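You operate a simulated robot arm through the tools that you are given. There is no shell and no other tool.

You run a simulated two-armed robot. Do the job below in one go: nothing can be reset, and whatever is moved stays where it is left.

## Task
Start the line from cold with chain, belt and air switched on.
Fine: main switch, POWER, RESET, START; leave the other section switches.
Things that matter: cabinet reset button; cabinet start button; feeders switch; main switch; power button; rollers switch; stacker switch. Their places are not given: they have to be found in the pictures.

Only the result counts: the job must be done as asked and must still hold three seconds after the hand-in. Knocking over, shifting, dropping, spilling or breaking anything else fails it.

## Robot
Two 7-joint arms with fingered hands on one trunk that stands fixed in place. Base frame: the origin is at the foot of the trunk, x ahead of it, y to its left, z up. Units: mm, degrees, N and s.
The left shoulder is at [70, 154, 1372], the right one opposite. With the tool pointing down near the work surface each hand reaches from about 100 to 780 mm from the base axis, measured 20 degrees to its own side. Payload 3.9 kg a hand.
Tool frame (each hand has its own): the origin (TCP) lies between the finger pads and is the grasp point; the fingertips stand 30 mm ahead of it; z points along the fingers, y is the line along which they close. The gripper opens to 104 mm; its body begins 35 mm behind the TCP. The gripper is a hand of 4 fingers: y runs from the thumb to the fingers, the wrist lies at [-17, -104, -178] in the tool frame.
Orientation is told as [roll, pitch, yaw] about the base's x, y, z axes, in that order, counted from this pose: with the fingers straight down and the wrist toward the robot, the tool's x, y and z point along [0, 1, 0], [1, 0, 0] and [0, 0, -1] of the base frame.

## Interface
- The arms move only by the tool servo_tool. It takes "left_motion", "right_motion" or both (then of equal length, played together; a hand with none holds still); each is a list of rows, each an object (a shift or turn left out is 0) with "angular": the turn, a rotation vector about the tool's x, y, z in degrees, a list of three; "slide": the shift along the tool's x, y, z in cm, a list of three. In form: [{"angular": [wx, wy, wz], "slide": [x, y, z]}, ...]. A call has 1 to 20 rows; each row is the pose to reach, as a shift and turn from the pose commanded when the call began, along the tool's axes at that moment. Each row takes 0.2 s and may step no farther than 50 mm and 8.6 degrees from the row before; otherwise, the whole call is refused. A pose out of reach is approached as far as the arm can. The call stops where the force on the tool passes 40 N (or 10 N more than at its start, if that is more) or the arm is blocked; 0.2 s more then pass. In this call time passes only in rows, and 0.2 s behind the last. The reply holds the time, the measured pose of the TCP, the force on the tool along the base axes, the opening and the grip force, in the units named above and with some noise, with the torque about the TCP (base axes, N m) and any sound that the robot's microphone picked up.
- Cameras (640 x 400 px; columns grow to the right, rows downward): "scene" is now at [124, 48.9, 1640.6]; the picture's right is [0.59, -0.81, 0.00], its down [-0.28, -0.21, -0.94] and it looks along [0.76, 0.55, -0.35] (base axes); focal length 214 px, centre (320, 200). "left" rides on the left gripper at [-66, -90, -126] in its tool frame; the picture's right is [-0.78, -0.30, 0.56], its down [0.57, -0.70, 0.42] and it looks along [0.26, 0.65, 0.71] (tool axes); focal length 275 px, centre (320, 200). "right" rides on the right gripper at [66, -90, -126] in its tool frame; the picture's right is [-0.78, 0.30, -0.56], its down [-0.57, -0.70, 0.42] and it looks along [-0.27, 0.65, 0.71] (tool axes); focal length 275 px, centre (320, 200).
- snapshot(camera): a new picture of that camera. The clock stands still meanwhile.
- raise_lower(by): slides the trunk up (or, below 0, down) by that many mm; the arms and the scene camera ride with it, the base frame stays. It gives what a move gives, with no picture.
- move_fingers(index, middle, ring, thumb_bend, thumb_turn, hand): sets how far each is bent, from 0 (flat) to 1 (curled in); at 0.3 the hand is open as for a grip, at 0.7 the pads meet at the TCP. One left out holds its place. A second passes; each finger stops where it meets its share of the squeeze, and holds until it gets a number again. It is the only way to open and close the hand. It gives what a move gives, with no picture; readings hold the bend of each and the force on the fingers (four entries, about 0 where the hand has none), thumb and palm. thumb_turn goes from beside the hand (0) to across from the fingers (1), as for a grip.
- pan_tilt(pan, tilt): turns the head with the scene camera to pan (to the left, within 86 degrees either way) and tilt (down, from -29 to 69), counted from straight ahead of the robot. It gives what a move gives.
- probe_pixels(camera, pixels): for up to 12 pixels [column, row] of the newest picture of that camera ("zoom" is the newest enlarged one), the place [x, y, z] in the base frame of the surface seen there, good to about 2 mm, but the place of the scene camera against the robot may be out by one fixed shift of up to 25 mm in any direction. The clock stands still meanwhile.
- enlarge(camera, box): a new picture of the part [left, top, right, bottom] of that camera's present view, enlarged. The clock stands still meanwhile.
- job_done(): hands the job in; it is judged then, once.

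Leave the grippers open and the arms clear of the work at the hand-in unless told otherwise.

The tools are called after "Request:" as a command line: name --argument value ..., lists and objects as JSON in quotes. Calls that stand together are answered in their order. servo_tool: Moves the arms, as the interface text tells. Its arguments: {"type":"object","properties":{"left_motion":{"type":"array"},"right_motion":{"type":"array"}},"required":[]} The other tools are called the same way: raise_lower (by) moves the trunk up or down; move_fingers (index, middle, ring, thumb_bend, thumb_turn, hand) moves the fingers one by one; pan_tilt (pan, tilt) turns the head that bears the scene camera; snapshot (camera) takes a picture; probe_pixels (camera, pixels) gives the place of the surface under pixels of a picture; enlarge (camera, box) takes an enlarged picture of a part of a camera's view; job_done () hands the job in.

At the start:

```text
time_s: 0.0
left_ee_pos: [317.6, 463.2, 1590.3]
left_tool_rot: [0.1, 0.1, -0.1]
left_wrist_force: [-1.4, 0.1, 0.0]
left_wrist_torque: [0.01, -0.02, 0.0]
left_grip_width: 103.6
left_gripper_force: 0.0
left_shape: jaw
left_bend: [0.3, 0.3, 0.3, 0.3, 0.97]
left_finger forces: [0.1, 0.1, 0.0, 0.0, 0.0, 0.0]
right_ee_pos: [465.0, 58.6, 1590.0]
right_tool_rot: [0.1, 0.0, -0.1]
right_wrist_force: [-0.2, 0.2, -0.3]
right_wrist_torque: [0.02, -0.01, 0.01]
right_grip_width: 103.7
right_gripper_force: 0.0
right_shape: jaw
right_bend: [0.3, 0.3, 0.3, 0.3, 0.97]
right_finger forces: [0.0, 0.0, 0.0, 0.0, 0.0, 0.1]
trunk travel left (down, up): [-825.0, 115.0]
head pan, tilt (commanded): [36.3, 20.4]
```

scene: 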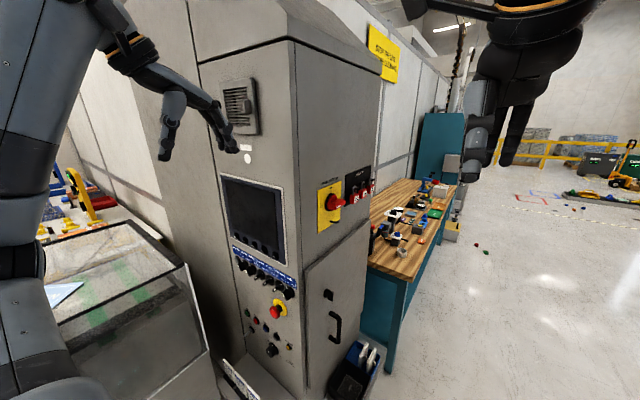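
right: 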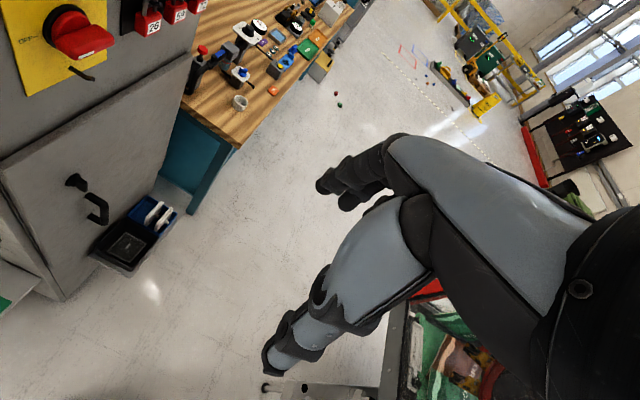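
left: 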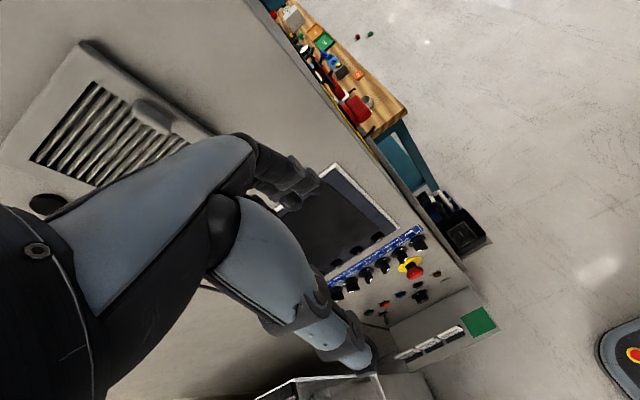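

I see a cabinet with a screen, a row of black section switches around (265,275), an emergency stop at (277,310), small buttons below, and a red main switch on yellow at (333,202). I'll enlarge these parts to read the labels.

Request:
enlarge --camera "scene" --box '[220, 230, 310, 290]'

Request:
enlarge --camera "scene" --box '[230, 290, 310, 370]'

Request:
enlarge --camera "scene" --box '[300, 160, 390, 240]'

Request:
enlarge --camera "left" --box '[320, 220, 500, 370]'

```text
6.67 times, centred on (265, 260) of scene
```

zoom: 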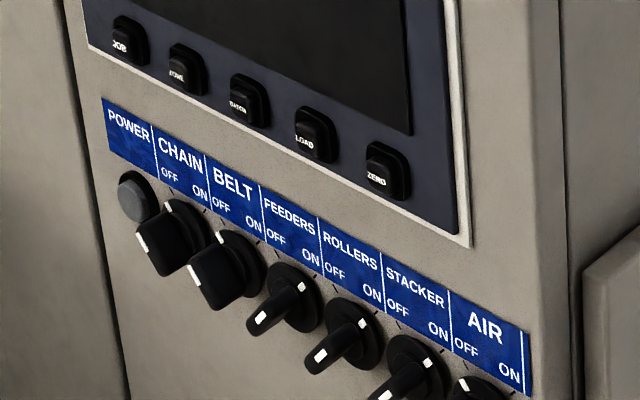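

```text
5.00 times, centred on (270, 330) of scene
```

zoom: 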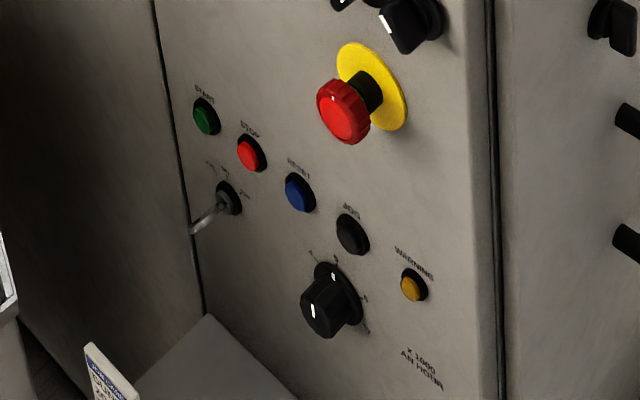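

```text
5.00 times, centred on (345, 200) of scene
```

zoom: 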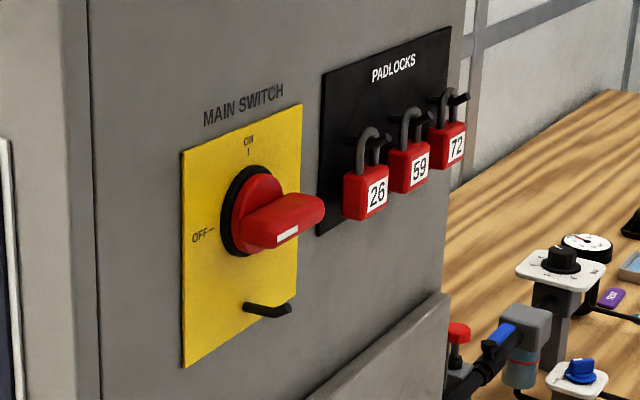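

```text
2.67 times, centred on (410, 295) of left
```

zoom: 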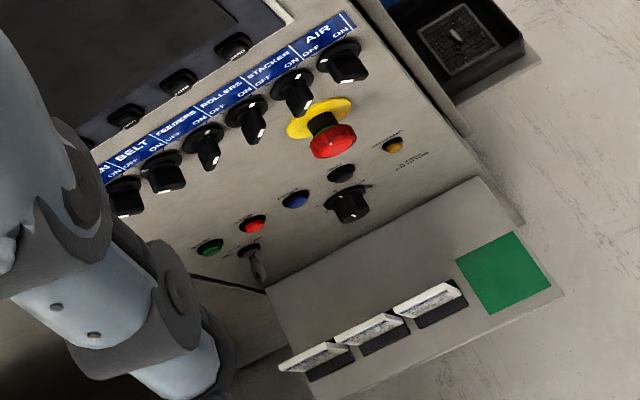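

The labels read: CHAIN, BELT, FEEDERS, ROLLERS, STACKER, AIR, POWER on the left. I'll probe the positions in the scene and left camera pictures to get geometry and the scene camera's shift.

Request:
snapshot --camera "scene"

Request:
snapshot --camera "left"

Request:
enlarge --camera "left" --box '[330, 220, 450, 300]'

Request:
probe_pixels --camera "zoom" --pixels '[[320, 200], [100, 100], [500, 100]]'

```text
taken
```

scene: 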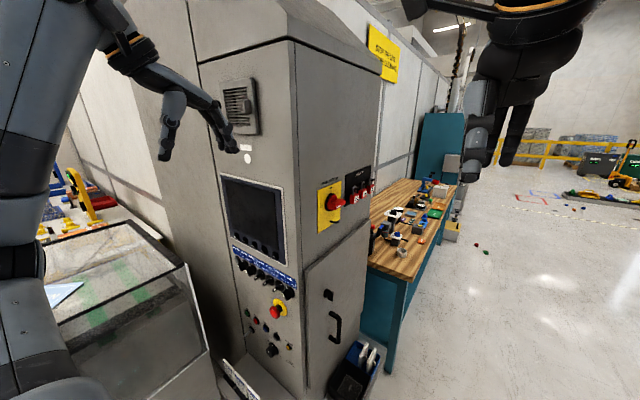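

```text
taken
```

left: 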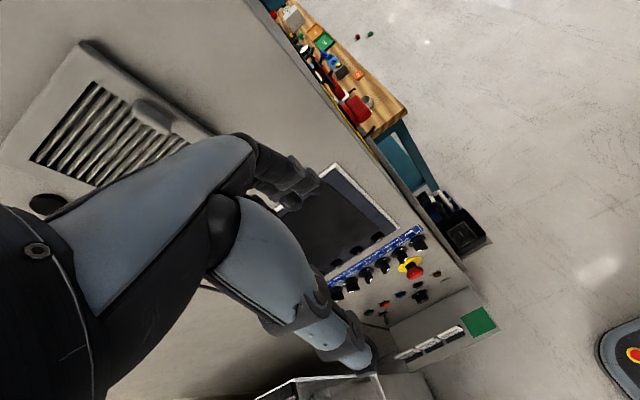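

```text
5.00 times, centred on (390, 260) of left
```

zoom: 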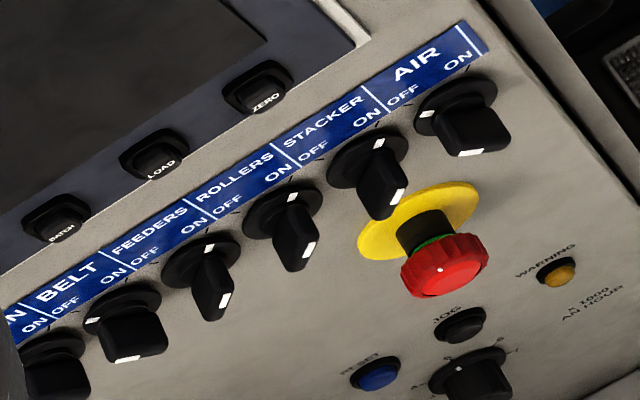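

```text
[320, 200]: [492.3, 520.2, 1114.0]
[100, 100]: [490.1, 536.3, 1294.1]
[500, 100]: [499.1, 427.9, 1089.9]
```

AIR, BELT and CHAIN knobs look turned differently from FEEDERS/ROLLERS/STACKER. I'll probe many points of the left zoom to get the panel plane and the knobs' places.

Request:
probe_pixels --camera "zoom" --pixels '[[484, 45], [20, 325], [440, 330], [520, 300], [300, 340], [470, 150], [400, 190], [305, 245], [220, 300], [130, 355], [430, 270], [560, 110]]'

Request:
probe_pixels --camera "scene" --pixels '[[296, 60], [292, 180], [305, 390], [198, 66], [380, 72], [333, 202], [238, 255], [277, 312], [289, 294], [215, 360], [255, 320], [240, 258]]'

```text
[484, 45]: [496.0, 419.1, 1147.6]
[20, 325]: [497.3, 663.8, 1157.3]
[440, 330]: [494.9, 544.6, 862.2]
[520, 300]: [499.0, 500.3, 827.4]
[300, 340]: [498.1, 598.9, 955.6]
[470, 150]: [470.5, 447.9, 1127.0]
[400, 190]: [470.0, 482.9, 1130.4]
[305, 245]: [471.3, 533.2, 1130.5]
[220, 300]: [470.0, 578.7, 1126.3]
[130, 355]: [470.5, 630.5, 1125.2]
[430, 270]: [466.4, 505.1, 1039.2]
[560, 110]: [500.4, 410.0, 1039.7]
```

```text
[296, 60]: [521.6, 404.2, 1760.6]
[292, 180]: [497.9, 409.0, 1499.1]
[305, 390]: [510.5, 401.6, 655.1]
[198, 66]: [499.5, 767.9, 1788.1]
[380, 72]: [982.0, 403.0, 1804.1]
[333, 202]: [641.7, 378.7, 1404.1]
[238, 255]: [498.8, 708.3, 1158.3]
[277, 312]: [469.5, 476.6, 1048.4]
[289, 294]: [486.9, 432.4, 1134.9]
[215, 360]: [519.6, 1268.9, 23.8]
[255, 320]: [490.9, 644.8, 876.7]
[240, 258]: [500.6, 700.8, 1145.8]
```

The front face lies near x≈498 facing the robot, and the side face with the main switch near y≈403. Next I'll enlarge the scene view strongly on the knobs, and also probe the glass box on the left to know the clearance for the arm.

Request:
enlarge --camera "scene" --box '[232, 246, 272, 286]'

Request:
enlarge --camera "scene" --box '[262, 262, 302, 302]'

Request:
probe_pixels --camera "scene" --pixels '[[130, 225], [186, 268], [60, 300], [205, 350], [80, 290], [150, 330], [240, 380], [225, 365], [100, 240], [260, 395], [170, 250], [360, 370]]'

```text
10.00 times, centred on (252, 266) of scene
```

zoom: 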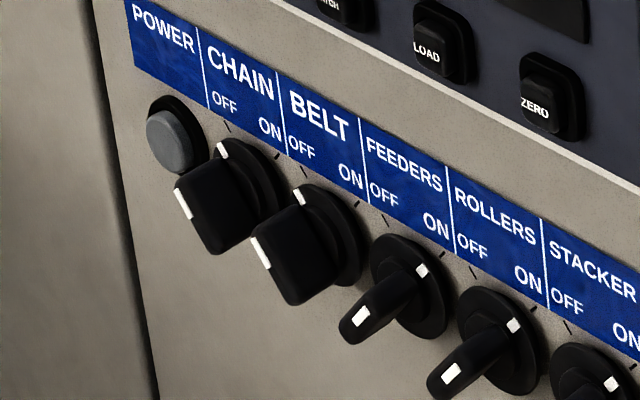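

```text
10.00 times, centred on (282, 282) of scene
```

zoom: 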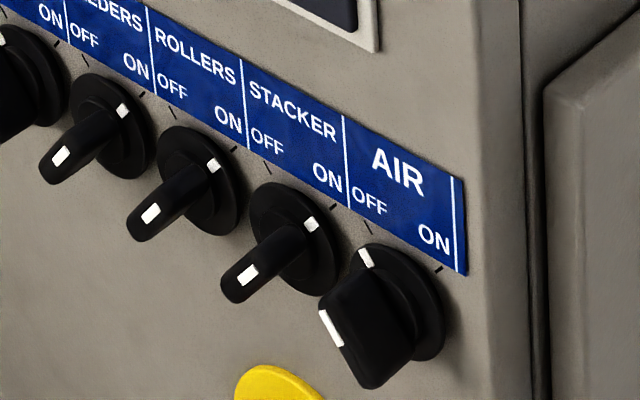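

```text
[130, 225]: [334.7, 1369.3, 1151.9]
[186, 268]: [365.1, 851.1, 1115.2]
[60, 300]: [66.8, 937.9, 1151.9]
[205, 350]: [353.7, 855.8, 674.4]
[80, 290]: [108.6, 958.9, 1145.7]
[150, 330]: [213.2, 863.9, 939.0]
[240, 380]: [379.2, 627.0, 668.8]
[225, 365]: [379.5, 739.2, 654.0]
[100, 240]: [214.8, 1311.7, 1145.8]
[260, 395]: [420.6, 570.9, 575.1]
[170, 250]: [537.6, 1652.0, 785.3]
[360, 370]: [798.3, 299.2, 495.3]
```

CHAIN, BELT and AIR marks sit by the OFF ticks; FEEDERS, ROLLERS and STACKER marks sit by ON. I'll look at the main switch through the right camera now, as the wrist cameras are accurate.

Request:
enlarge --camera "right" --box '[0, 0, 128, 80]'

Request:
probe_pixels --camera "zoom" --pixels '[[320, 200], [400, 170], [480, 210], [540, 190], [430, 300], [140, 450], [260, 100], [100, 200], [200, 350], [445, 380]]'

Request:
enlarge --camera "scene" --box '[312, 172, 360, 236]'

```text
5.00 times, centred on (64, 40) of right
```

zoom: 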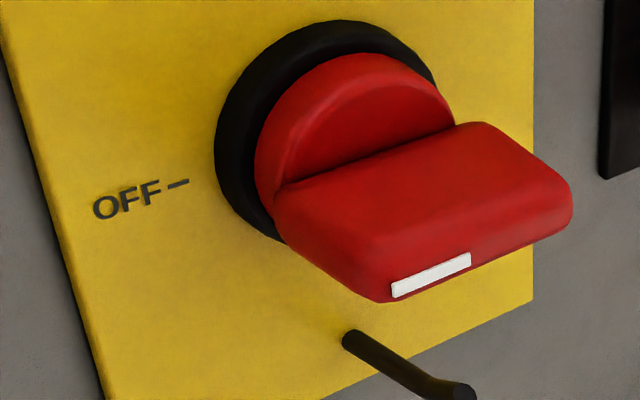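

```text
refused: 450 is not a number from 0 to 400
```

```text
6.25 times, centred on (336, 204) of scene
```

zoom: 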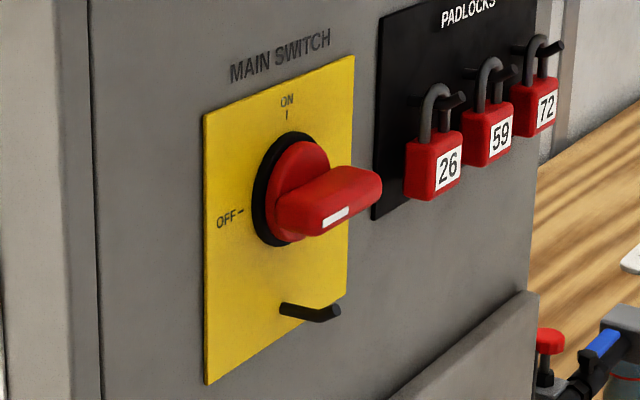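

The main switch handle is a horizontal bar with its white mark at the left (OFF). I'll re-take the right zoom and probe it.

Request:
enlarge --camera "right" --box '[0, 0, 128, 80]'

Request:
probe_pixels --camera "zoom" --pixels '[[395, 290], [470, 262], [565, 215], [480, 130], [300, 200], [430, 210], [350, 230], [180, 182], [350, 335], [460, 390], [500, 260], [560, 100]]'

```text
5.00 times, centred on (64, 40) of right
```

zoom: 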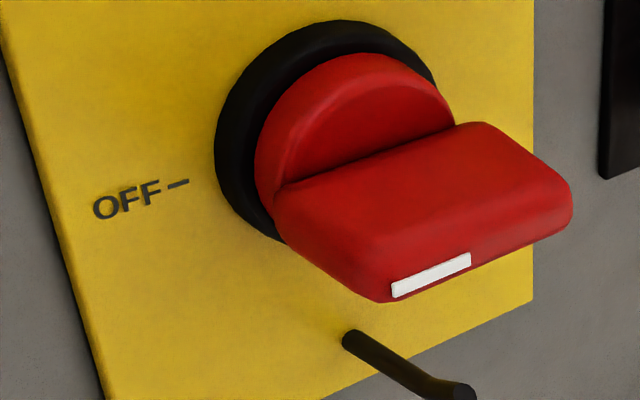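

```text
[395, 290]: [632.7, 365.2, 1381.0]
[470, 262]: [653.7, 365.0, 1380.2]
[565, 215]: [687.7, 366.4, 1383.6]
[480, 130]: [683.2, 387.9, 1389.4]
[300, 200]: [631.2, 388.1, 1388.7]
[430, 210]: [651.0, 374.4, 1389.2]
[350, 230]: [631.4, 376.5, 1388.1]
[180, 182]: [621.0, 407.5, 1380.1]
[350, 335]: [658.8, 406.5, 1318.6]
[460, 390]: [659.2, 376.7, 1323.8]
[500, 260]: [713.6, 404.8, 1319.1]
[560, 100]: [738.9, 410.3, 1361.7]
```

The handle is a bar about 60 mm long centred near (659, 376, 1380), front face y≈364, and must turn 90° clockwise (left end up). I'll bring the right hand to a standoff pointing left (+y) at about (620, 200, 1380), turning 90° about tool y over 12 rows.

Request:
servo_tool --right_motion '[{"angular": [0, 7.5, 0], "slide": [1.18, 1.29, 1.75]}, {"angular": [0, 15, 0], "slide": [2.36, 2.58, 3.5]}, {"angular": [0, 22.5, 0], "slide": [3.54, 3.88, 5.25]}, {"angular": [0, 30, 0], "slide": [4.71, 5.17, 7.0]}, {"angular": [0, 37.5, 0], "slide": [5.89, 6.46, 8.75]}, {"angular": [0, 45, 0], "slide": [7.07, 7.75, 10.5]}, {"angular": [0, 52.5, 0], "slide": [8.25, 9.04, 12.25]}, {"angular": [0, 60, 0], "slide": [9.43, 10.33, 14.0]}, {"angular": [0, 67.5, 0], "slide": [10.6, 11.63, 15.75]}, {"angular": [0, 75, 0], "slide": [11.8, 12.92, 17.5]}, {"angular": [0, 82.5, 0], "slide": [12.96, 14.2, 19.25]}, {"angular": [0, 90, 0], "slide": [14.14, 15.5, 21.0]}]'

```text
time_s: 2.6
left_ee_pos: [317.5, 464.4, 1589.5]
left_tool_rot: [0.0, 0.1, -0.1]
left_wrist_force: [0.3, 0.0, -0.2]
left_wrist_torque: [-0.02, 0.01, 0.01]
left_grip_width: 103.5
left_gripper_force: 0.1
left_shape: jaw
left_bend: [0.3, 0.3, 0.3, 0.3, 0.97]
left_finger forces: [0.0, 0.1, 0.0, 0.0, 0.0, 0.0]
right_ee_pos: [621.0, 201.0, 1378.2]
right_tool_rot: [90.3, -0.1, -0.1]
right_wrist_force: [-0.2, 0.8, -0.4]
right_wrist_torque: [-0.02, 0.0, 0.05]
right_grip_width: 103.5
right_gripper_force: 0.0
right_shape: jaw
right_bend: [0.3, 0.3, 0.3, 0.3, 0.97]
right_finger forces: [0.0, 0.0, 0.0, 0.0, 0.0, 0.0]
trunk travel left (down, up): [-825.0, 115.0]
head pan, tilt (commanded): [36.3, 20.4]
```

The right hand reached (621, 201, 1378) pointing left. I'll look from the right wrist and the scene camera to see the fingers relative to the main switch.

Request:
snapshot --camera "right"

Request:
snapshot --camera "scene"

```text
taken
```

right: 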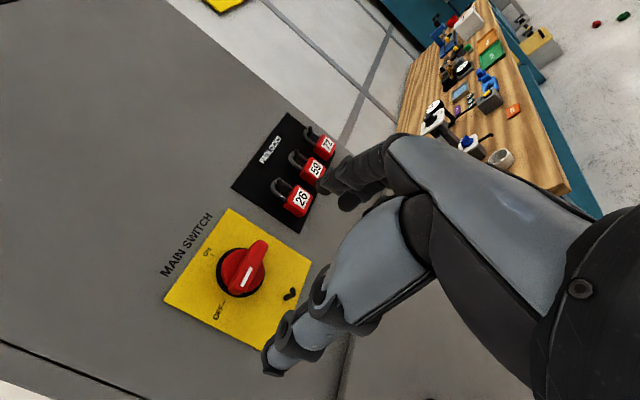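

```text
taken
```

scene: 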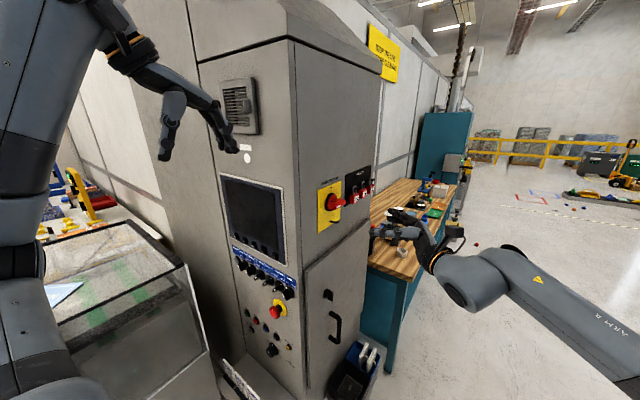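

The switch is clear at (242,268). I'll enlarge to see both the switch and the fingers, then probe.

Request:
enlarge --camera "right" --box '[160, 200, 320, 350]'

Request:
probe_pixels --camera "right" --pixels '[[326, 186], [350, 200], [345, 170], [370, 190], [272, 368], [300, 330], [265, 245], [240, 290], [246, 276], [290, 295], [210, 252], [216, 316]]'

```text
2.67 times, centred on (240, 275) of right
```

zoom: 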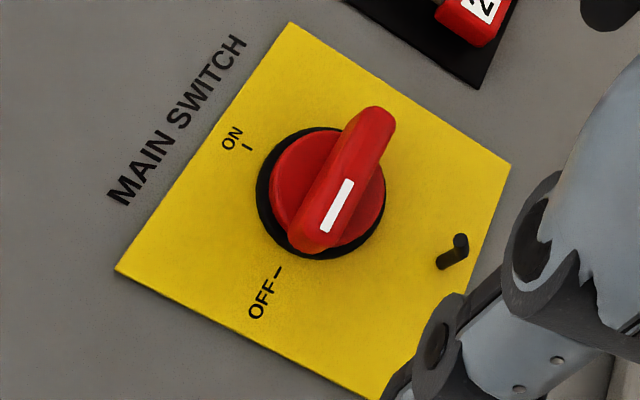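

```text
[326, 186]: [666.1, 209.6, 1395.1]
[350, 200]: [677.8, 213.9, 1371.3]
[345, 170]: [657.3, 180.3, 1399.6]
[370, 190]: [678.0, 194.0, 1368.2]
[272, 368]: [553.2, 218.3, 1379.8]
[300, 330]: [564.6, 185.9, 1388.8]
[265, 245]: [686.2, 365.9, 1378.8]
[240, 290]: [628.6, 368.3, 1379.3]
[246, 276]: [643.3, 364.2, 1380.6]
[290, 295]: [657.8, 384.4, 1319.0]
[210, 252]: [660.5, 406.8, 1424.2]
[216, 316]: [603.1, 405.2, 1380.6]
```

The switch axis is at about x=659, z=1380.5. I'll shape the right hand as a pointer: index partly bent, middle and ring curled in, thumb aside.

Request:
move_fingers --hand "right" --index 0.6 --middle 1.0 --ring 1.0 --thumb_bend 0.3 --thumb_turn 0.0

Request:
snapshot --camera "right"

```text
time_s: 3.6
left_ee_pos: [316.6, 463.6, 1590.7]
left_tool_rot: [0.1, 0.0, -0.1]
left_wrist_force: [-1.7, -0.3, -0.1]
left_wrist_torque: [0.01, 0.02, 0.01]
left_grip_width: 103.4
left_gripper_force: 0.1
left_shape: jaw
left_bend: [0.3, 0.3, 0.3, 0.3, 0.97]
left_finger forces: [0.0, 0.1, 0.0, 0.0, 0.0, 0.0]
right_ee_pos: [620.1, 197.8, 1379.0]
right_tool_rot: [90.1, 0.1, 0.0]
right_wrist_force: [-0.4, -0.2, -0.2]
right_wrist_torque: [0.0, 0.01, -0.02]
right_grip_width: 126.3
right_gripper_force: 0.1
right_shape: fingers
right_bend: [0.6, 1.0, 1.0, 0.3, 0.0]
right_finger forces: [0.1, 0.0, 0.1, 0.1, 0.0, 0.0]
trunk travel left (down, up): [-825.0, 115.0]
head pan, tilt (commanded): [36.3, 20.4]
```

```text
taken
```

right: 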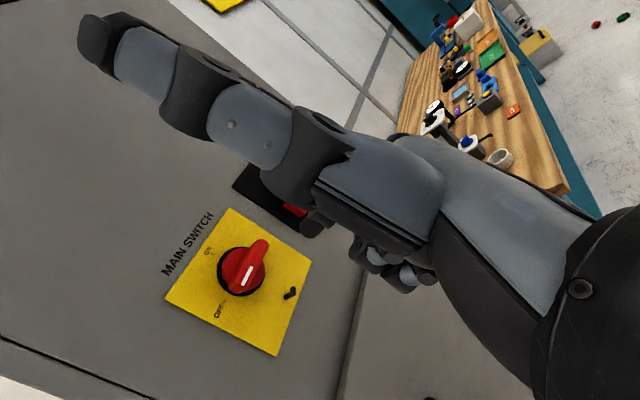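

The thumb now sticks out to the upper-left of the picture; the index tip seems near (318,218). I'll enlarge and probe it.

Request:
enlarge --camera "right" --box '[270, 170, 450, 310]'

Request:
probe_pixels --camera "right" --pixels '[[310, 222], [320, 232], [330, 225], [350, 245], [380, 265], [410, 280], [430, 270], [90, 40], [110, 20], [400, 240]]'

```text
2.86 times, centred on (360, 240) of right
```

zoom: 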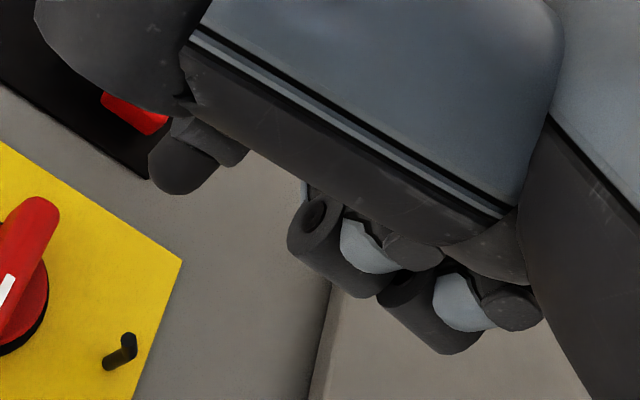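

```text
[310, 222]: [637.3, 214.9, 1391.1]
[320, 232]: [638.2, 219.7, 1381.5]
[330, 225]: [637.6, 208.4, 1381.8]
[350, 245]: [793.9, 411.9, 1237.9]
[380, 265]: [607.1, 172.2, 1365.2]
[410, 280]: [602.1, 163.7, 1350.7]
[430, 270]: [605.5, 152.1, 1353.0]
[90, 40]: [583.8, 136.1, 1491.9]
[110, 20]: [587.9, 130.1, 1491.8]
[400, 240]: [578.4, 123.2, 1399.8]
```

The index tip sits about +18 mm (tool y), +8 mm (tool x), +23 mm (tool z) from the TCP, well ahead of the other fingers. I'll move it to below-left of the handle, tip still in front of it (tip y≈350), to check by sight.

Request:
servo_tool --right_motion '[{"slide": [-1.2, 0, 3.2]}, {"slide": [-2.4, 0, 6.4]}, {"slide": [-3.4, 0, 9.6]}, {"slide": [-3.4, 0, 12.6]}]'

Request:
snapshot --camera "right"

Request:
enlarge --camera "scene" --box '[300, 160, 400, 240]'

```text
time_s: 4.6
left_ee_pos: [316.5, 465.4, 1590.0]
left_tool_rot: [0.0, 0.0, 0.0]
left_wrist_force: [0.5, -0.3, 0.4]
left_wrist_torque: [0.03, -0.03, -0.02]
left_grip_width: 103.3
left_gripper_force: 0.0
left_shape: jaw
left_bend: [0.3, 0.3, 0.3, 0.3, 0.97]
left_finger forces: [0.0, 0.0, 0.0, 0.1, 0.1, 0.0]
right_ee_pos: [620.2, 327.4, 1343.5]
right_tool_rot: [90.1, 0.0, -0.1]
right_wrist_force: [0.3, 0.5, -0.1]
right_wrist_torque: [0.0, 0.0, 0.01]
right_grip_width: 126.2
right_gripper_force: 0.1
right_shape: fingers
right_bend: [0.6, 1.0, 1.0, 0.3, 0.0]
right_finger forces: [0.0, 0.0, 0.0, 0.1, 0.1, 0.1]
trunk travel left (down, up): [-825.0, 115.0]
head pan, tilt (commanded): [36.3, 20.4]
```

```text
taken
```

right: 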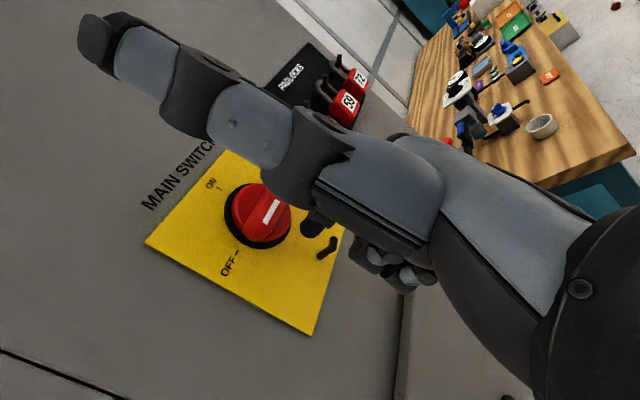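

```text
5.00 times, centred on (350, 200) of scene
```

zoom: 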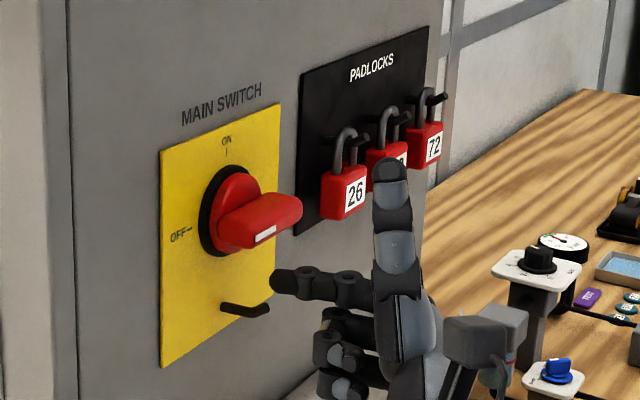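

The index tip is visible in the scene zoom at (280,280) and the handle at (260,220). I'll probe both in this same picture, so the relative offset is free of the camera shift.

Request:
probe_pixels --camera "zoom" --pixels '[[276, 282], [285, 273], [285, 290], [295, 282], [310, 275], [265, 235], [255, 240], [240, 215], [275, 205], [298, 210], [245, 308], [186, 232]]'

Request:
enlarge --camera "right" --box '[200, 160, 360, 270]'

```text
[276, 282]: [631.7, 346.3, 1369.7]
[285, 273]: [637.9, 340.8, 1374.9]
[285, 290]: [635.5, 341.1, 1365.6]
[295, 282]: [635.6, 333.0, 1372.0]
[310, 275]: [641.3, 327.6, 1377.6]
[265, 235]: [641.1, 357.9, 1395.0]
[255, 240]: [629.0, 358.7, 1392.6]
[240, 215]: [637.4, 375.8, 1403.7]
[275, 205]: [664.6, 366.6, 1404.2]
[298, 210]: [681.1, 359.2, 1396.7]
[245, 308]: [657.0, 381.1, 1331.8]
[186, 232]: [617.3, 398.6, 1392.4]
```

```text
3.64 times, centred on (280, 215) of right
```

zoom: 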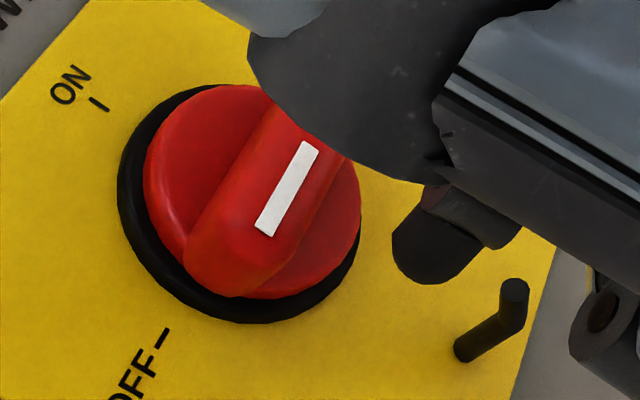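

The scene camera reads about 13 mm high and 6 mm low in y. The finger is about 10 mm below the handle's left part, near (638, 353, 1355). I'll slide it in 30 mm along +y beside the handle.

Request:
servo_tool --right_motion '[{"slide": [0, 0, 1.0]}, {"slide": [0, 0, 2.0]}, {"slide": [0, 0, 2.9]}]'

Request:
enlarge --camera "scene" --box '[300, 160, 400, 240]'

Request:
enlarge --camera "right" --box '[200, 160, 360, 270]'

```text
time_s: 5.4
left_ee_pos: [316.7, 464.2, 1588.8]
left_tool_rot: [0.0, 0.0, -0.2]
left_wrist_force: [-0.4, -0.4, -0.1]
left_wrist_torque: [-0.03, 0.04, -0.04]
left_grip_width: 103.7
left_gripper_force: 0.1
left_shape: jaw
left_bend: [0.3, 0.3, 0.3, 0.3, 0.97]
left_finger forces: [0.0, 0.0, 0.0, 0.0, 0.0, 0.1]
right_ee_pos: [621.5, 355.9, 1343.9]
right_tool_rot: [90.0, 0.0, -0.1]
right_wrist_force: [0.4, 0.7, -0.2]
right_wrist_torque: [0.0, -0.02, -0.01]
right_grip_width: 126.3
right_gripper_force: 0.1
right_shape: fingers
right_bend: [0.6, 1.0, 1.0, 0.3, 0.0]
right_finger forces: [0.0, 0.1, 0.0, 0.1, 0.0, 0.0]
trunk travel left (down, up): [-825.0, 115.0]
head pan, tilt (commanded): [36.3, 20.4]
```

```text
5.00 times, centred on (350, 200) of scene
```

zoom: 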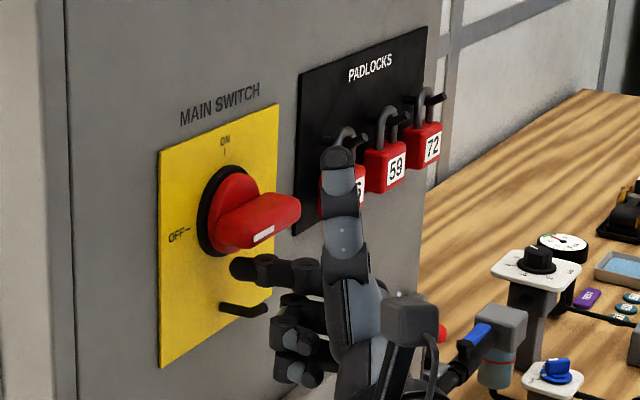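

```text
3.64 times, centred on (280, 215) of right
```

zoom: 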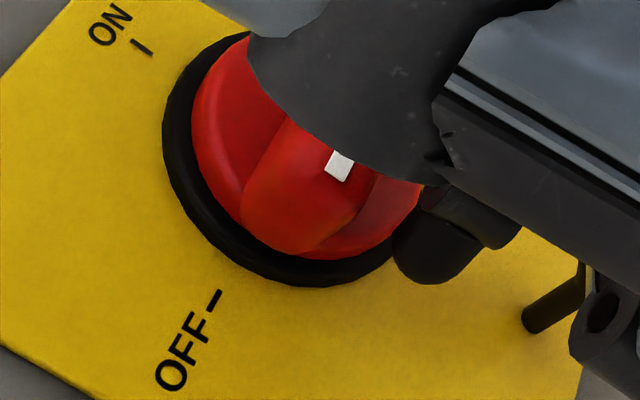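

The tip is beside the handle, below its left end. Now I push the left end up along an arc to about 45°.

Request:
servo_tool --right_motion '[{"slide": [0.5, 0.0, 0]}, {"slide": [1.0, 0.0, 0]}, {"slide": [1.45, -0.2, 0]}, {"slide": [1.9, -0.36, 0]}, {"slide": [2.4, -0.42, 0]}, {"slide": [2.86, -0.43, 0]}]'

Request:
enlarge --camera "scene" --box '[300, 160, 400, 240]'

Request:
enlarge --camera "right" --box '[200, 160, 360, 270]'

```text
time_s: 6.8
left_ee_pos: [315.0, 463.2, 1590.1]
left_tool_rot: [0.1, -0.1, 0.0]
left_wrist_force: [0.0, -0.5, -0.1]
left_wrist_torque: [-0.01, -0.05, 0.01]
left_grip_width: 103.6
left_gripper_force: 0.0
left_shape: jaw
left_bend: [0.3, 0.3, 0.3, 0.3, 0.97]
left_finger forces: [0.0, 0.1, 0.1, 0.1, 0.1, 0.0]
right_ee_pos: [614.7, 355.4, 1376.8]
right_tool_rot: [90.3, -0.2, -0.1]
right_wrist_force: [-0.6, -0.4, -0.2]
right_wrist_torque: [0.0, 0.01, 0.02]
right_grip_width: 126.3
right_gripper_force: 0.1
right_shape: fingers
right_bend: [0.6, 1.0, 1.0, 0.3, 0.0]
right_finger forces: [0.0, 0.1, 0.0, 0.0, 0.1, 0.0]
trunk travel left (down, up): [-825.0, 115.0]
head pan, tilt (commanded): [36.3, 20.4]
```

```text
5.00 times, centred on (350, 200) of scene
```

zoom: 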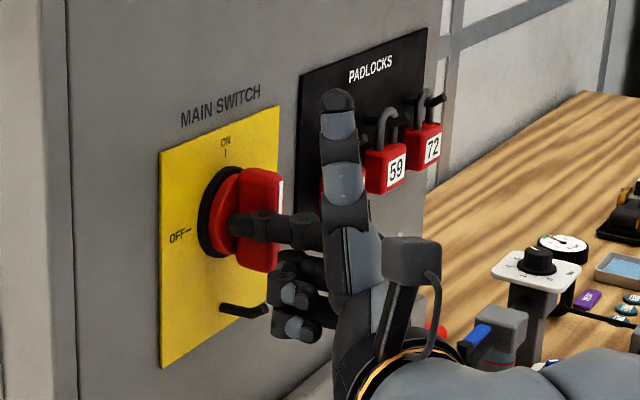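

```text
3.64 times, centred on (280, 215) of right
```

zoom: 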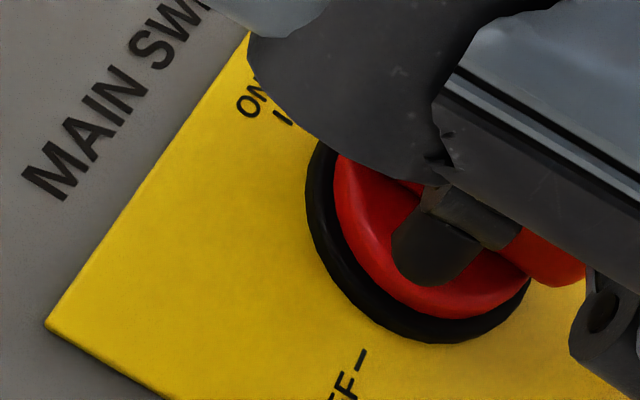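

The handle now stands upright with the white mark at the top, seemingly snapped to ON. I'll back the finger away from it and look.

Request:
servo_tool --right_motion '[{"slide": [0, -0.4, 0]}, {"slide": [0, -0.4, -3]}, {"slide": [0, -0.4, -7]}, {"slide": [0, -0.4, -11]}, {"slide": [0, -0.4, -15]}]'

Request:
enlarge --camera "scene" --box '[300, 160, 400, 240]'

Request:
snapshot --camera "scene"

Request:
snapshot --camera "right"

```text
time_s: 8.0
left_ee_pos: [316.6, 460.2, 1591.0]
left_tool_rot: [0.2, 0.0, -0.1]
left_wrist_force: [-0.9, -0.9, 0.1]
left_wrist_torque: [0.0, 0.0, -0.01]
left_grip_width: 103.6
left_gripper_force: 0.1
left_shape: jaw
left_bend: [0.3, 0.3, 0.3, 0.3, 0.97]
left_finger forces: [0.0, 0.1, 0.0, 0.1, 0.1, 0.1]
right_ee_pos: [612.1, 202.0, 1375.6]
right_tool_rot: [90.2, 0.0, -0.2]
right_wrist_force: [-0.5, 0.4, -0.3]
right_wrist_torque: [0.0, -0.03, 0.0]
right_grip_width: 126.0
right_gripper_force: 0.1
right_shape: fingers
right_bend: [0.6, 1.0, 1.0, 0.3, 0.0]
right_finger forces: [0.1, 0.0, 0.1, 0.1, 0.0, 0.0]
trunk travel left (down, up): [-825.0, 115.0]
head pan, tilt (commanded): [36.3, 20.4]
```

```text
5.00 times, centred on (350, 200) of scene
```

zoom: 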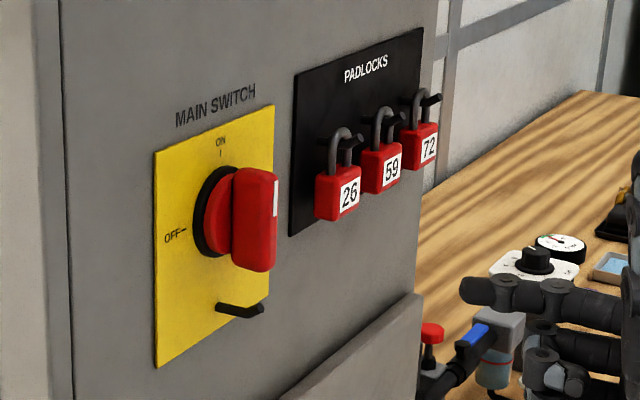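

```text
taken
```

scene: 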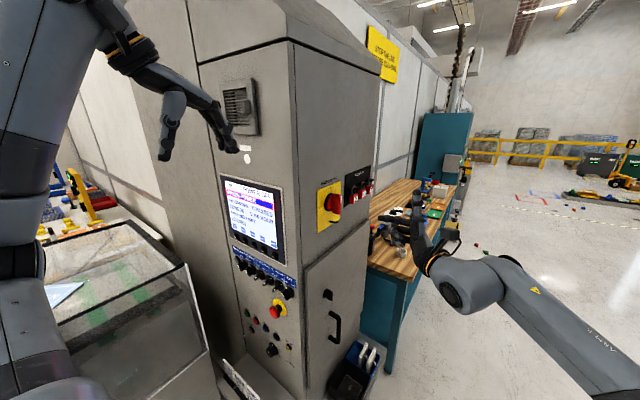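

```text
taken
```

right: 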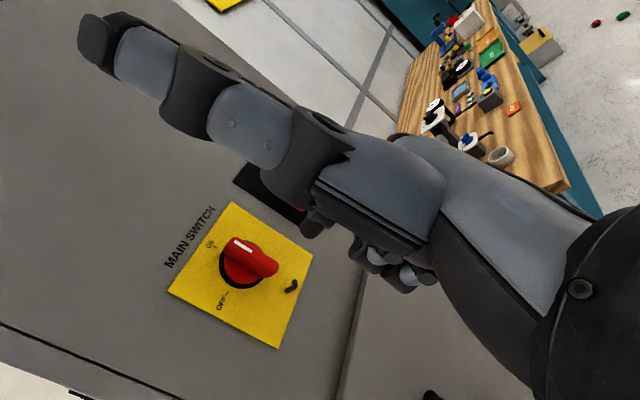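

The main switch is ON and the screen has lit up at (255,215). I'll enlarge the screen to read it.

Request:
enlarge --camera "scene" --box '[215, 168, 295, 268]'

Request:
enlarge --camera "left" --box '[300, 170, 460, 300]'

Request:
enlarge --camera "scene" --box '[230, 250, 310, 350]'

```text
4.00 times, centred on (255, 218) of scene
```

zoom: 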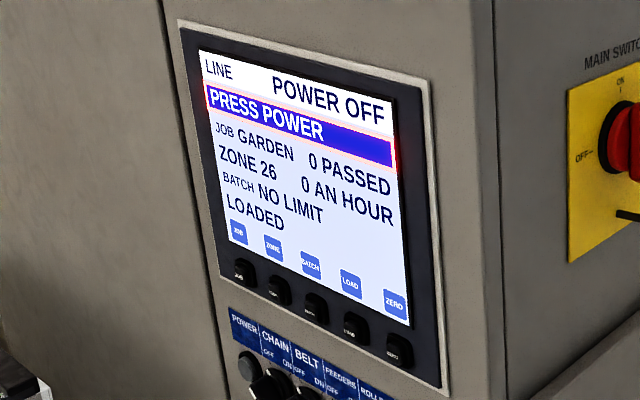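

```text
3.08 times, centred on (380, 235) of left
```

zoom: 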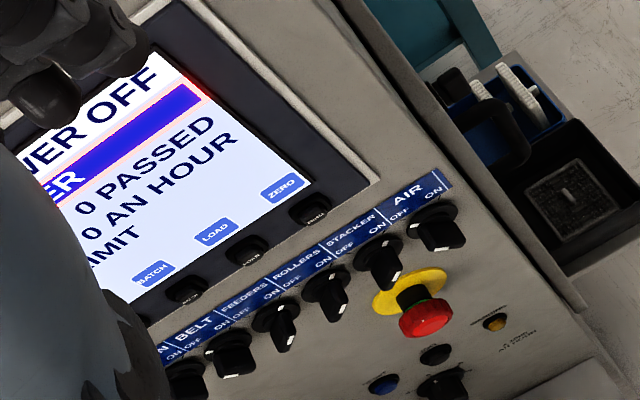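

```text
4.00 times, centred on (270, 300) of scene
```

zoom: 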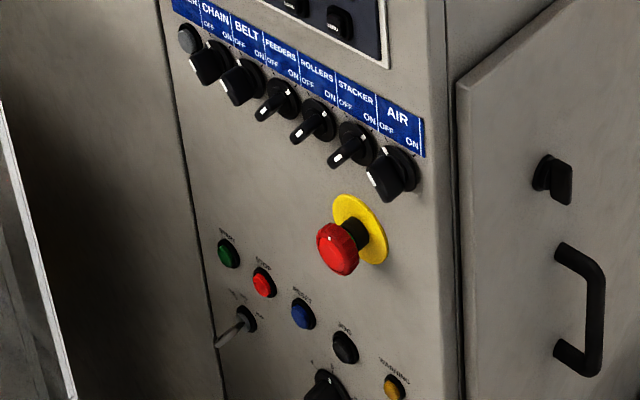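

The screen says "POWER OFF — PRESS POWER". Next I shape the left hand as a pointer the same way (index 0.6, others curled, thumb aside).

Request:
move_fingers --hand "left" --index 0.6 --middle 1.0 --ring 1.0 --thumb_bend 0.3 --thumb_turn 0.0

```text
time_s: 9.0
left_ee_pos: [316.7, 463.0, 1590.8]
left_tool_rot: [0.0, 0.0, -0.1]
left_wrist_force: [-0.8, -0.2, -0.6]
left_wrist_torque: [-0.07, 0.03, 0.0]
left_grip_width: 126.2
left_gripper_force: 0.0
left_shape: fingers
left_bend: [0.6, 1.0, 1.0, 0.3, 0.0]
left_finger forces: [0.1, 0.0, 0.0, 0.0, 0.1, 0.0]
right_ee_pos: [613.6, 205.0, 1375.4]
right_tool_rot: [90.1, 0.0, -0.1]
right_wrist_force: [0.3, 0.1, 0.3]
right_wrist_torque: [-0.02, -0.03, -0.02]
right_grip_width: 126.1
right_gripper_force: 0.1
right_shape: fingers
right_bend: [0.6, 1.0, 1.0, 0.3, 0.0]
right_finger forces: [0.0, 0.1, 0.1, 0.0, 0.0, 0.0]
trunk travel left (down, up): [-825.0, 115.0]
head pan, tilt (commanded): [36.3, 20.4]
```

Now I swing the left hand to point at the panel (+x), in the clear in front of it, ending near (290, 520, 1330).

Request:
servo_tool --left_motion '[{"angular": [-4.62, -4.62, -4.62], "slide": [0.38, -0.18, 1.73]}, {"angular": [-9.24, -9.24, -9.24], "slide": [0.76, -0.36, 3.47]}, {"angular": [-13.86, -13.86, -13.86], "slide": [1.14, -0.54, 5.2]}, {"angular": [-18.48, -18.48, -18.48], "slide": [1.52, -0.72, 6.93]}, {"angular": [-23.09, -23.09, -23.09], "slide": [1.9, -0.9, 8.67]}, {"angular": [-27.71, -27.71, -27.71], "slide": [2.28, -1.08, 10.4]}, {"angular": [-32.33, -32.33, -32.33], "slide": [2.66, -1.26, 12.13]}, {"angular": [-36.95, -36.95, -36.95], "slide": [3.04, -1.44, 13.87]}, {"angular": [-41.57, -41.57, -41.57], "slide": [3.42, -1.62, 15.6]}, {"angular": [-46.19, -46.19, -46.19], "slide": [3.8, -1.8, 17.33]}, {"angular": [-50.81, -50.81, -50.81], "slide": [4.18, -1.98, 19.07]}, {"angular": [-55.43, -55.43, -55.43], "slide": [4.56, -2.16, 20.8]}, {"angular": [-60.04, -60.04, -60.04], "slide": [4.94, -2.34, 22.53]}, {"angular": [-64.66, -64.66, -64.66], "slide": [5.32, -2.52, 24.27]}, {"angular": [-69.28, -69.28, -69.28], "slide": [5.7, -2.7, 26.0]}]'

Request:
snapshot --camera "scene"

Request:
snapshot --camera "left"

```text
time_s: 12.4
left_ee_pos: [249.5, 527.8, 1280.5]
left_tool_rot: [-75.3, -0.7, 94.0]
left_wrist_force: [0.3, -1.0, -0.7]
left_wrist_torque: [-0.01, -0.01, 0.05]
left_grip_width: 126.2
left_gripper_force: 0.0
left_shape: fingers
left_bend: [0.6, 1.0, 1.0, 0.3, 0.0]
left_finger forces: [0.1, 0.0, 0.0, 0.0, 0.0, 0.0]
left hand out of reach, approached as far as the arm can: row 8, 9, 10, 11, 12, 13
right_ee_pos: [616.7, 196.1, 1374.4]
right_tool_rot: [90.3, 0.2, -0.4]
right_wrist_force: [-0.7, -0.4, 0.0]
right_wrist_torque: [0.01, 0.03, 0.03]
right_grip_width: 126.3
right_gripper_force: 0.1
right_shape: fingers
right_bend: [0.6, 1.0, 1.0, 0.3, 0.0]
right_finger forces: [0.0, 0.0, 0.0, 0.1, 0.0, 0.0]
trunk travel left (down, up): [-825.0, 115.0]
head pan, tilt (commanded): [36.3, 20.4]
stopped in row 15 (left hand): the arm was blocked; the commanded pose is now the measured one
```

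```text
taken
```

scene: 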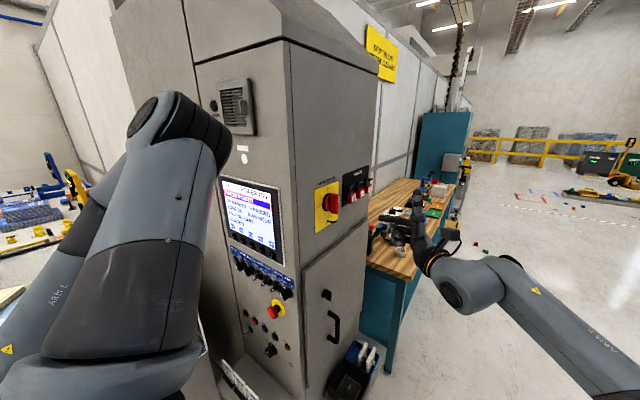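

```text
taken
```

left: 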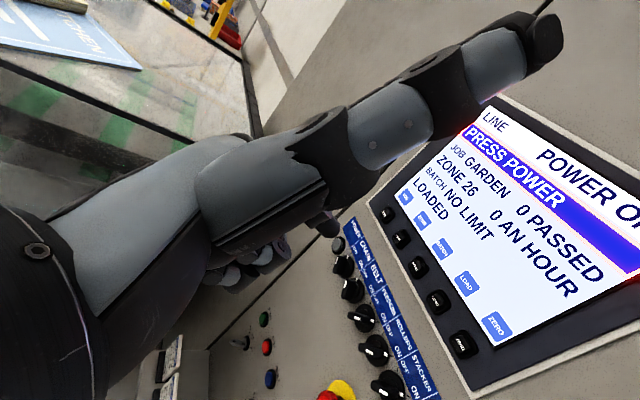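

The arm folded with the elbow up and stopped at (250, 528, 1280), slightly pitched; the panel shows well in the left camera. I'll extend it forward-left to a roomier pose near (380, 690, 1150) while finishing the turn.

Request:
servo_tool --left_motion '[{"angular": [0.4, -1.47, 0], "slide": [0.9, 1.53, 1.7]}, {"angular": [0.8, -2.94, 0], "slide": [1.81, 3.05, 3.4]}, {"angular": [1.2, -4.41, 0], "slide": [2.71, 4.58, 5.1]}, {"angular": [1.6, -5.88, 0], "slide": [3.61, 6.11, 6.8]}, {"angular": [2.0, -7.35, 0], "slide": [4.52, 7.64, 8.5]}, {"angular": [2.4, -8.82, 0], "slide": [5.42, 9.16, 10.2]}, {"angular": [2.8, -10.3, 0], "slide": [6.32, 10.69, 11.9]}, {"angular": [3.2, -11.8, 0], "slide": [7.22, 12.22, 13.6]}, {"angular": [3.6, -13.2, 0], "slide": [8.13, 13.74, 15.3]}, {"angular": [4.0, -14.7, 0], "slide": [9.03, 15.27, 16.99]}]'

Request:
snapshot --camera "scene"

Request:
snapshot --camera "left"

```text
time_s: 14.6
left_ee_pos: [377.2, 698.2, 1151.8]
left_tool_rot: [-90.0, 0.1, 90.2]
left_wrist_force: [0.8, 0.5, -0.5]
left_wrist_torque: [0.04, 0.0, -0.02]
left_grip_width: 126.1
left_gripper_force: 0.0
left_shape: fingers
left_bend: [0.6, 1.0, 1.0, 0.3, 0.0]
left_finger forces: [0.1, 0.0, 0.0, 0.1, 0.1, 0.0]
right_ee_pos: [613.5, 205.8, 1374.3]
right_tool_rot: [90.1, 0.1, -0.2]
right_wrist_force: [-0.4, -0.6, -1.0]
right_wrist_torque: [-0.02, -0.01, -0.01]
right_grip_width: 126.3
right_gripper_force: 0.1
right_shape: fingers
right_bend: [0.6, 1.0, 1.0, 0.3, 0.0]
right_finger forces: [0.1, 0.1, 0.0, 0.1, 0.1, 0.0]
trunk travel left (down, up): [-825.0, 115.0]
head pan, tilt (commanded): [36.3, 20.4]
```

```text
taken
```

scene: 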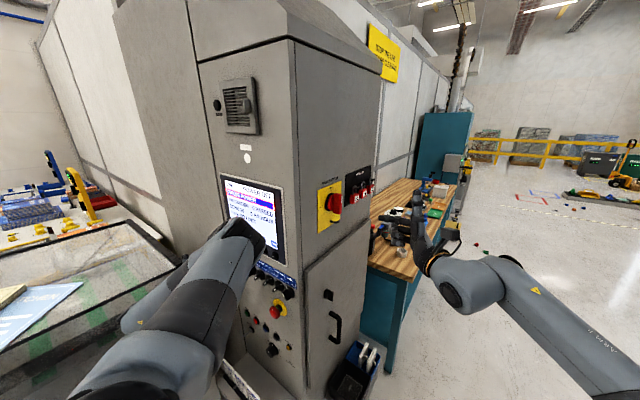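

```text
taken
```

left: 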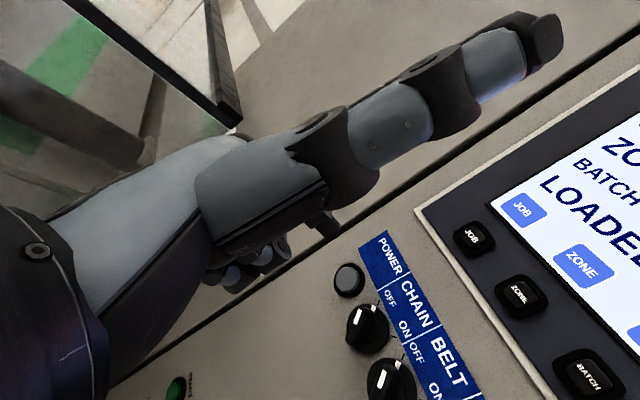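

The left hand points straight at the panel. POWER is at (349,280), CHAIN at (368,325), the index tip near (325,225). I'll probe them.

Request:
enlarge --camera "left" --box '[280, 180, 440, 400]'

Request:
probe_pixels --camera "left" --pixels '[[349, 280], [335, 285], [360, 270], [360, 325], [352, 318], [378, 392], [325, 222], [318, 228], [332, 230], [376, 316], [400, 360], [179, 388]]'

```text
1.82 times, centred on (360, 290) of left
```

zoom: 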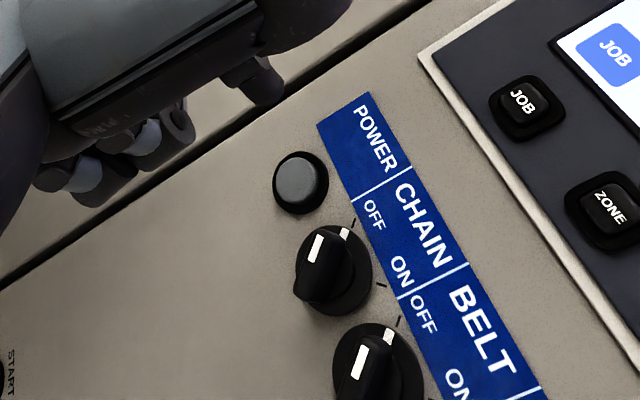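

```text
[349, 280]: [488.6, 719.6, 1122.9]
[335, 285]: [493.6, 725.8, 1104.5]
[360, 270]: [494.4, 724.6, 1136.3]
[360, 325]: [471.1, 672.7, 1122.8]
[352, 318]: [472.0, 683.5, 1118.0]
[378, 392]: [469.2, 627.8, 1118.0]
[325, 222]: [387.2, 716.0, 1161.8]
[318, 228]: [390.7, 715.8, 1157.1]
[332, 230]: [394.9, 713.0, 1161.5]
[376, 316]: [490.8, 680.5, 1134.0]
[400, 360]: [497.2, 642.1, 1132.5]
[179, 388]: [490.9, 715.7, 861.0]
```

CHAIN and BELT marks clearly point at their OFF ticks. POWER's face is at about (488.6, 720, 1121). I'll bring the index tip in front of POWER, stopping 20 mm short.

Request:
servo_tool --left_motion '[{"slide": [2.1, 0.2, 0]}, {"slide": [4.2, 0.4, 0]}, {"slide": [4.2, 0.4, 3.3]}, {"slide": [4.2, 0.4, 6.5]}]'

Request:
enlarge --camera "left" --box '[260, 150, 420, 290]'

Request:
snapshot --camera "scene"

```text
time_s: 15.6
left_ee_pos: [446.5, 700.2, 1110.7]
left_tool_rot: [-90.0, -0.1, 90.2]
left_wrist_force: [0.5, -1.3, 0.1]
left_wrist_torque: [-0.01, 0.0, 0.04]
left_grip_width: 126.7
left_gripper_force: 0.0
left_shape: fingers
left_bend: [0.6, 1.0, 1.0, 0.3, 0.0]
left_finger forces: [0.0, 0.1, 0.0, 0.1, 0.1, 0.0]
right_ee_pos: [615.0, 202.3, 1374.3]
right_tool_rot: [90.1, 0.1, -0.3]
right_wrist_force: [-0.7, -0.9, 0.2]
right_wrist_torque: [0.0, 0.0, 0.02]
right_grip_width: 126.3
right_gripper_force: 0.0
right_shape: fingers
right_bend: [0.6, 1.0, 1.0, 0.3, 0.0]
right_finger forces: [0.0, 0.0, 0.1, 0.1, 0.1, 0.0]
trunk travel left (down, up): [-825.0, 115.0]
head pan, tilt (commanded): [36.3, 20.4]
```

```text
2.86 times, centred on (340, 220) of left
```

zoom: 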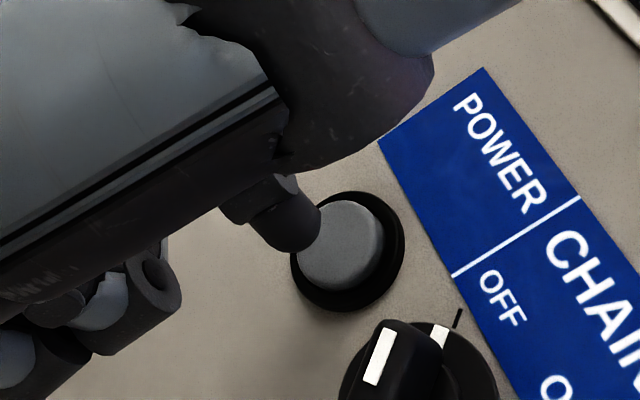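

```text
taken
```

scene: 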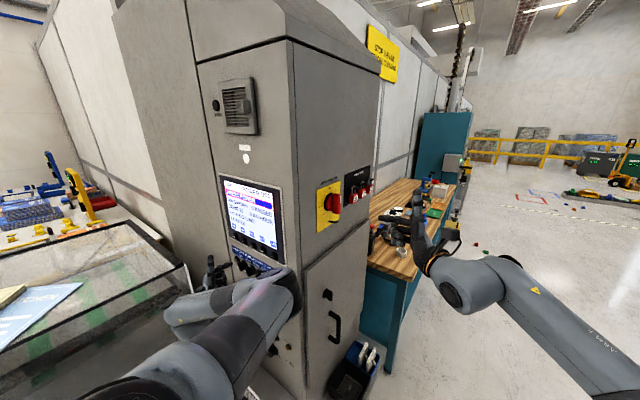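

The elbow shows at scene (270,300); I want to know how far it is from the panel. I'll probe it along with the button and tip.

Request:
probe_pixels --camera "scene" --pixels '[[270, 300], [290, 285], [285, 310], [250, 330], [200, 310], [215, 270], [292, 300], [260, 285]]'

Request:
probe_pixels --camera "left" --pixels '[[344, 235], [350, 225], [337, 245], [332, 228], [330, 234], [326, 228], [334, 222]]'

```text
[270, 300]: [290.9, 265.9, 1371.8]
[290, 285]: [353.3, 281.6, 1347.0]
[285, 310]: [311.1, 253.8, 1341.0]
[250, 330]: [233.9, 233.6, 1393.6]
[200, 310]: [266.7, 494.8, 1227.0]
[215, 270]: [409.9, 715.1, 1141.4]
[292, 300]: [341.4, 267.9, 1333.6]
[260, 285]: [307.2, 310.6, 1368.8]
```

```text
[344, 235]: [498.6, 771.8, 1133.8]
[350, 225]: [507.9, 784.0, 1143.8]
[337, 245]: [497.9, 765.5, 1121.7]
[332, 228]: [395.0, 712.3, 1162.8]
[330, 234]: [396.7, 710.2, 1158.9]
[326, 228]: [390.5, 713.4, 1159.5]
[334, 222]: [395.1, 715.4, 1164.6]
```

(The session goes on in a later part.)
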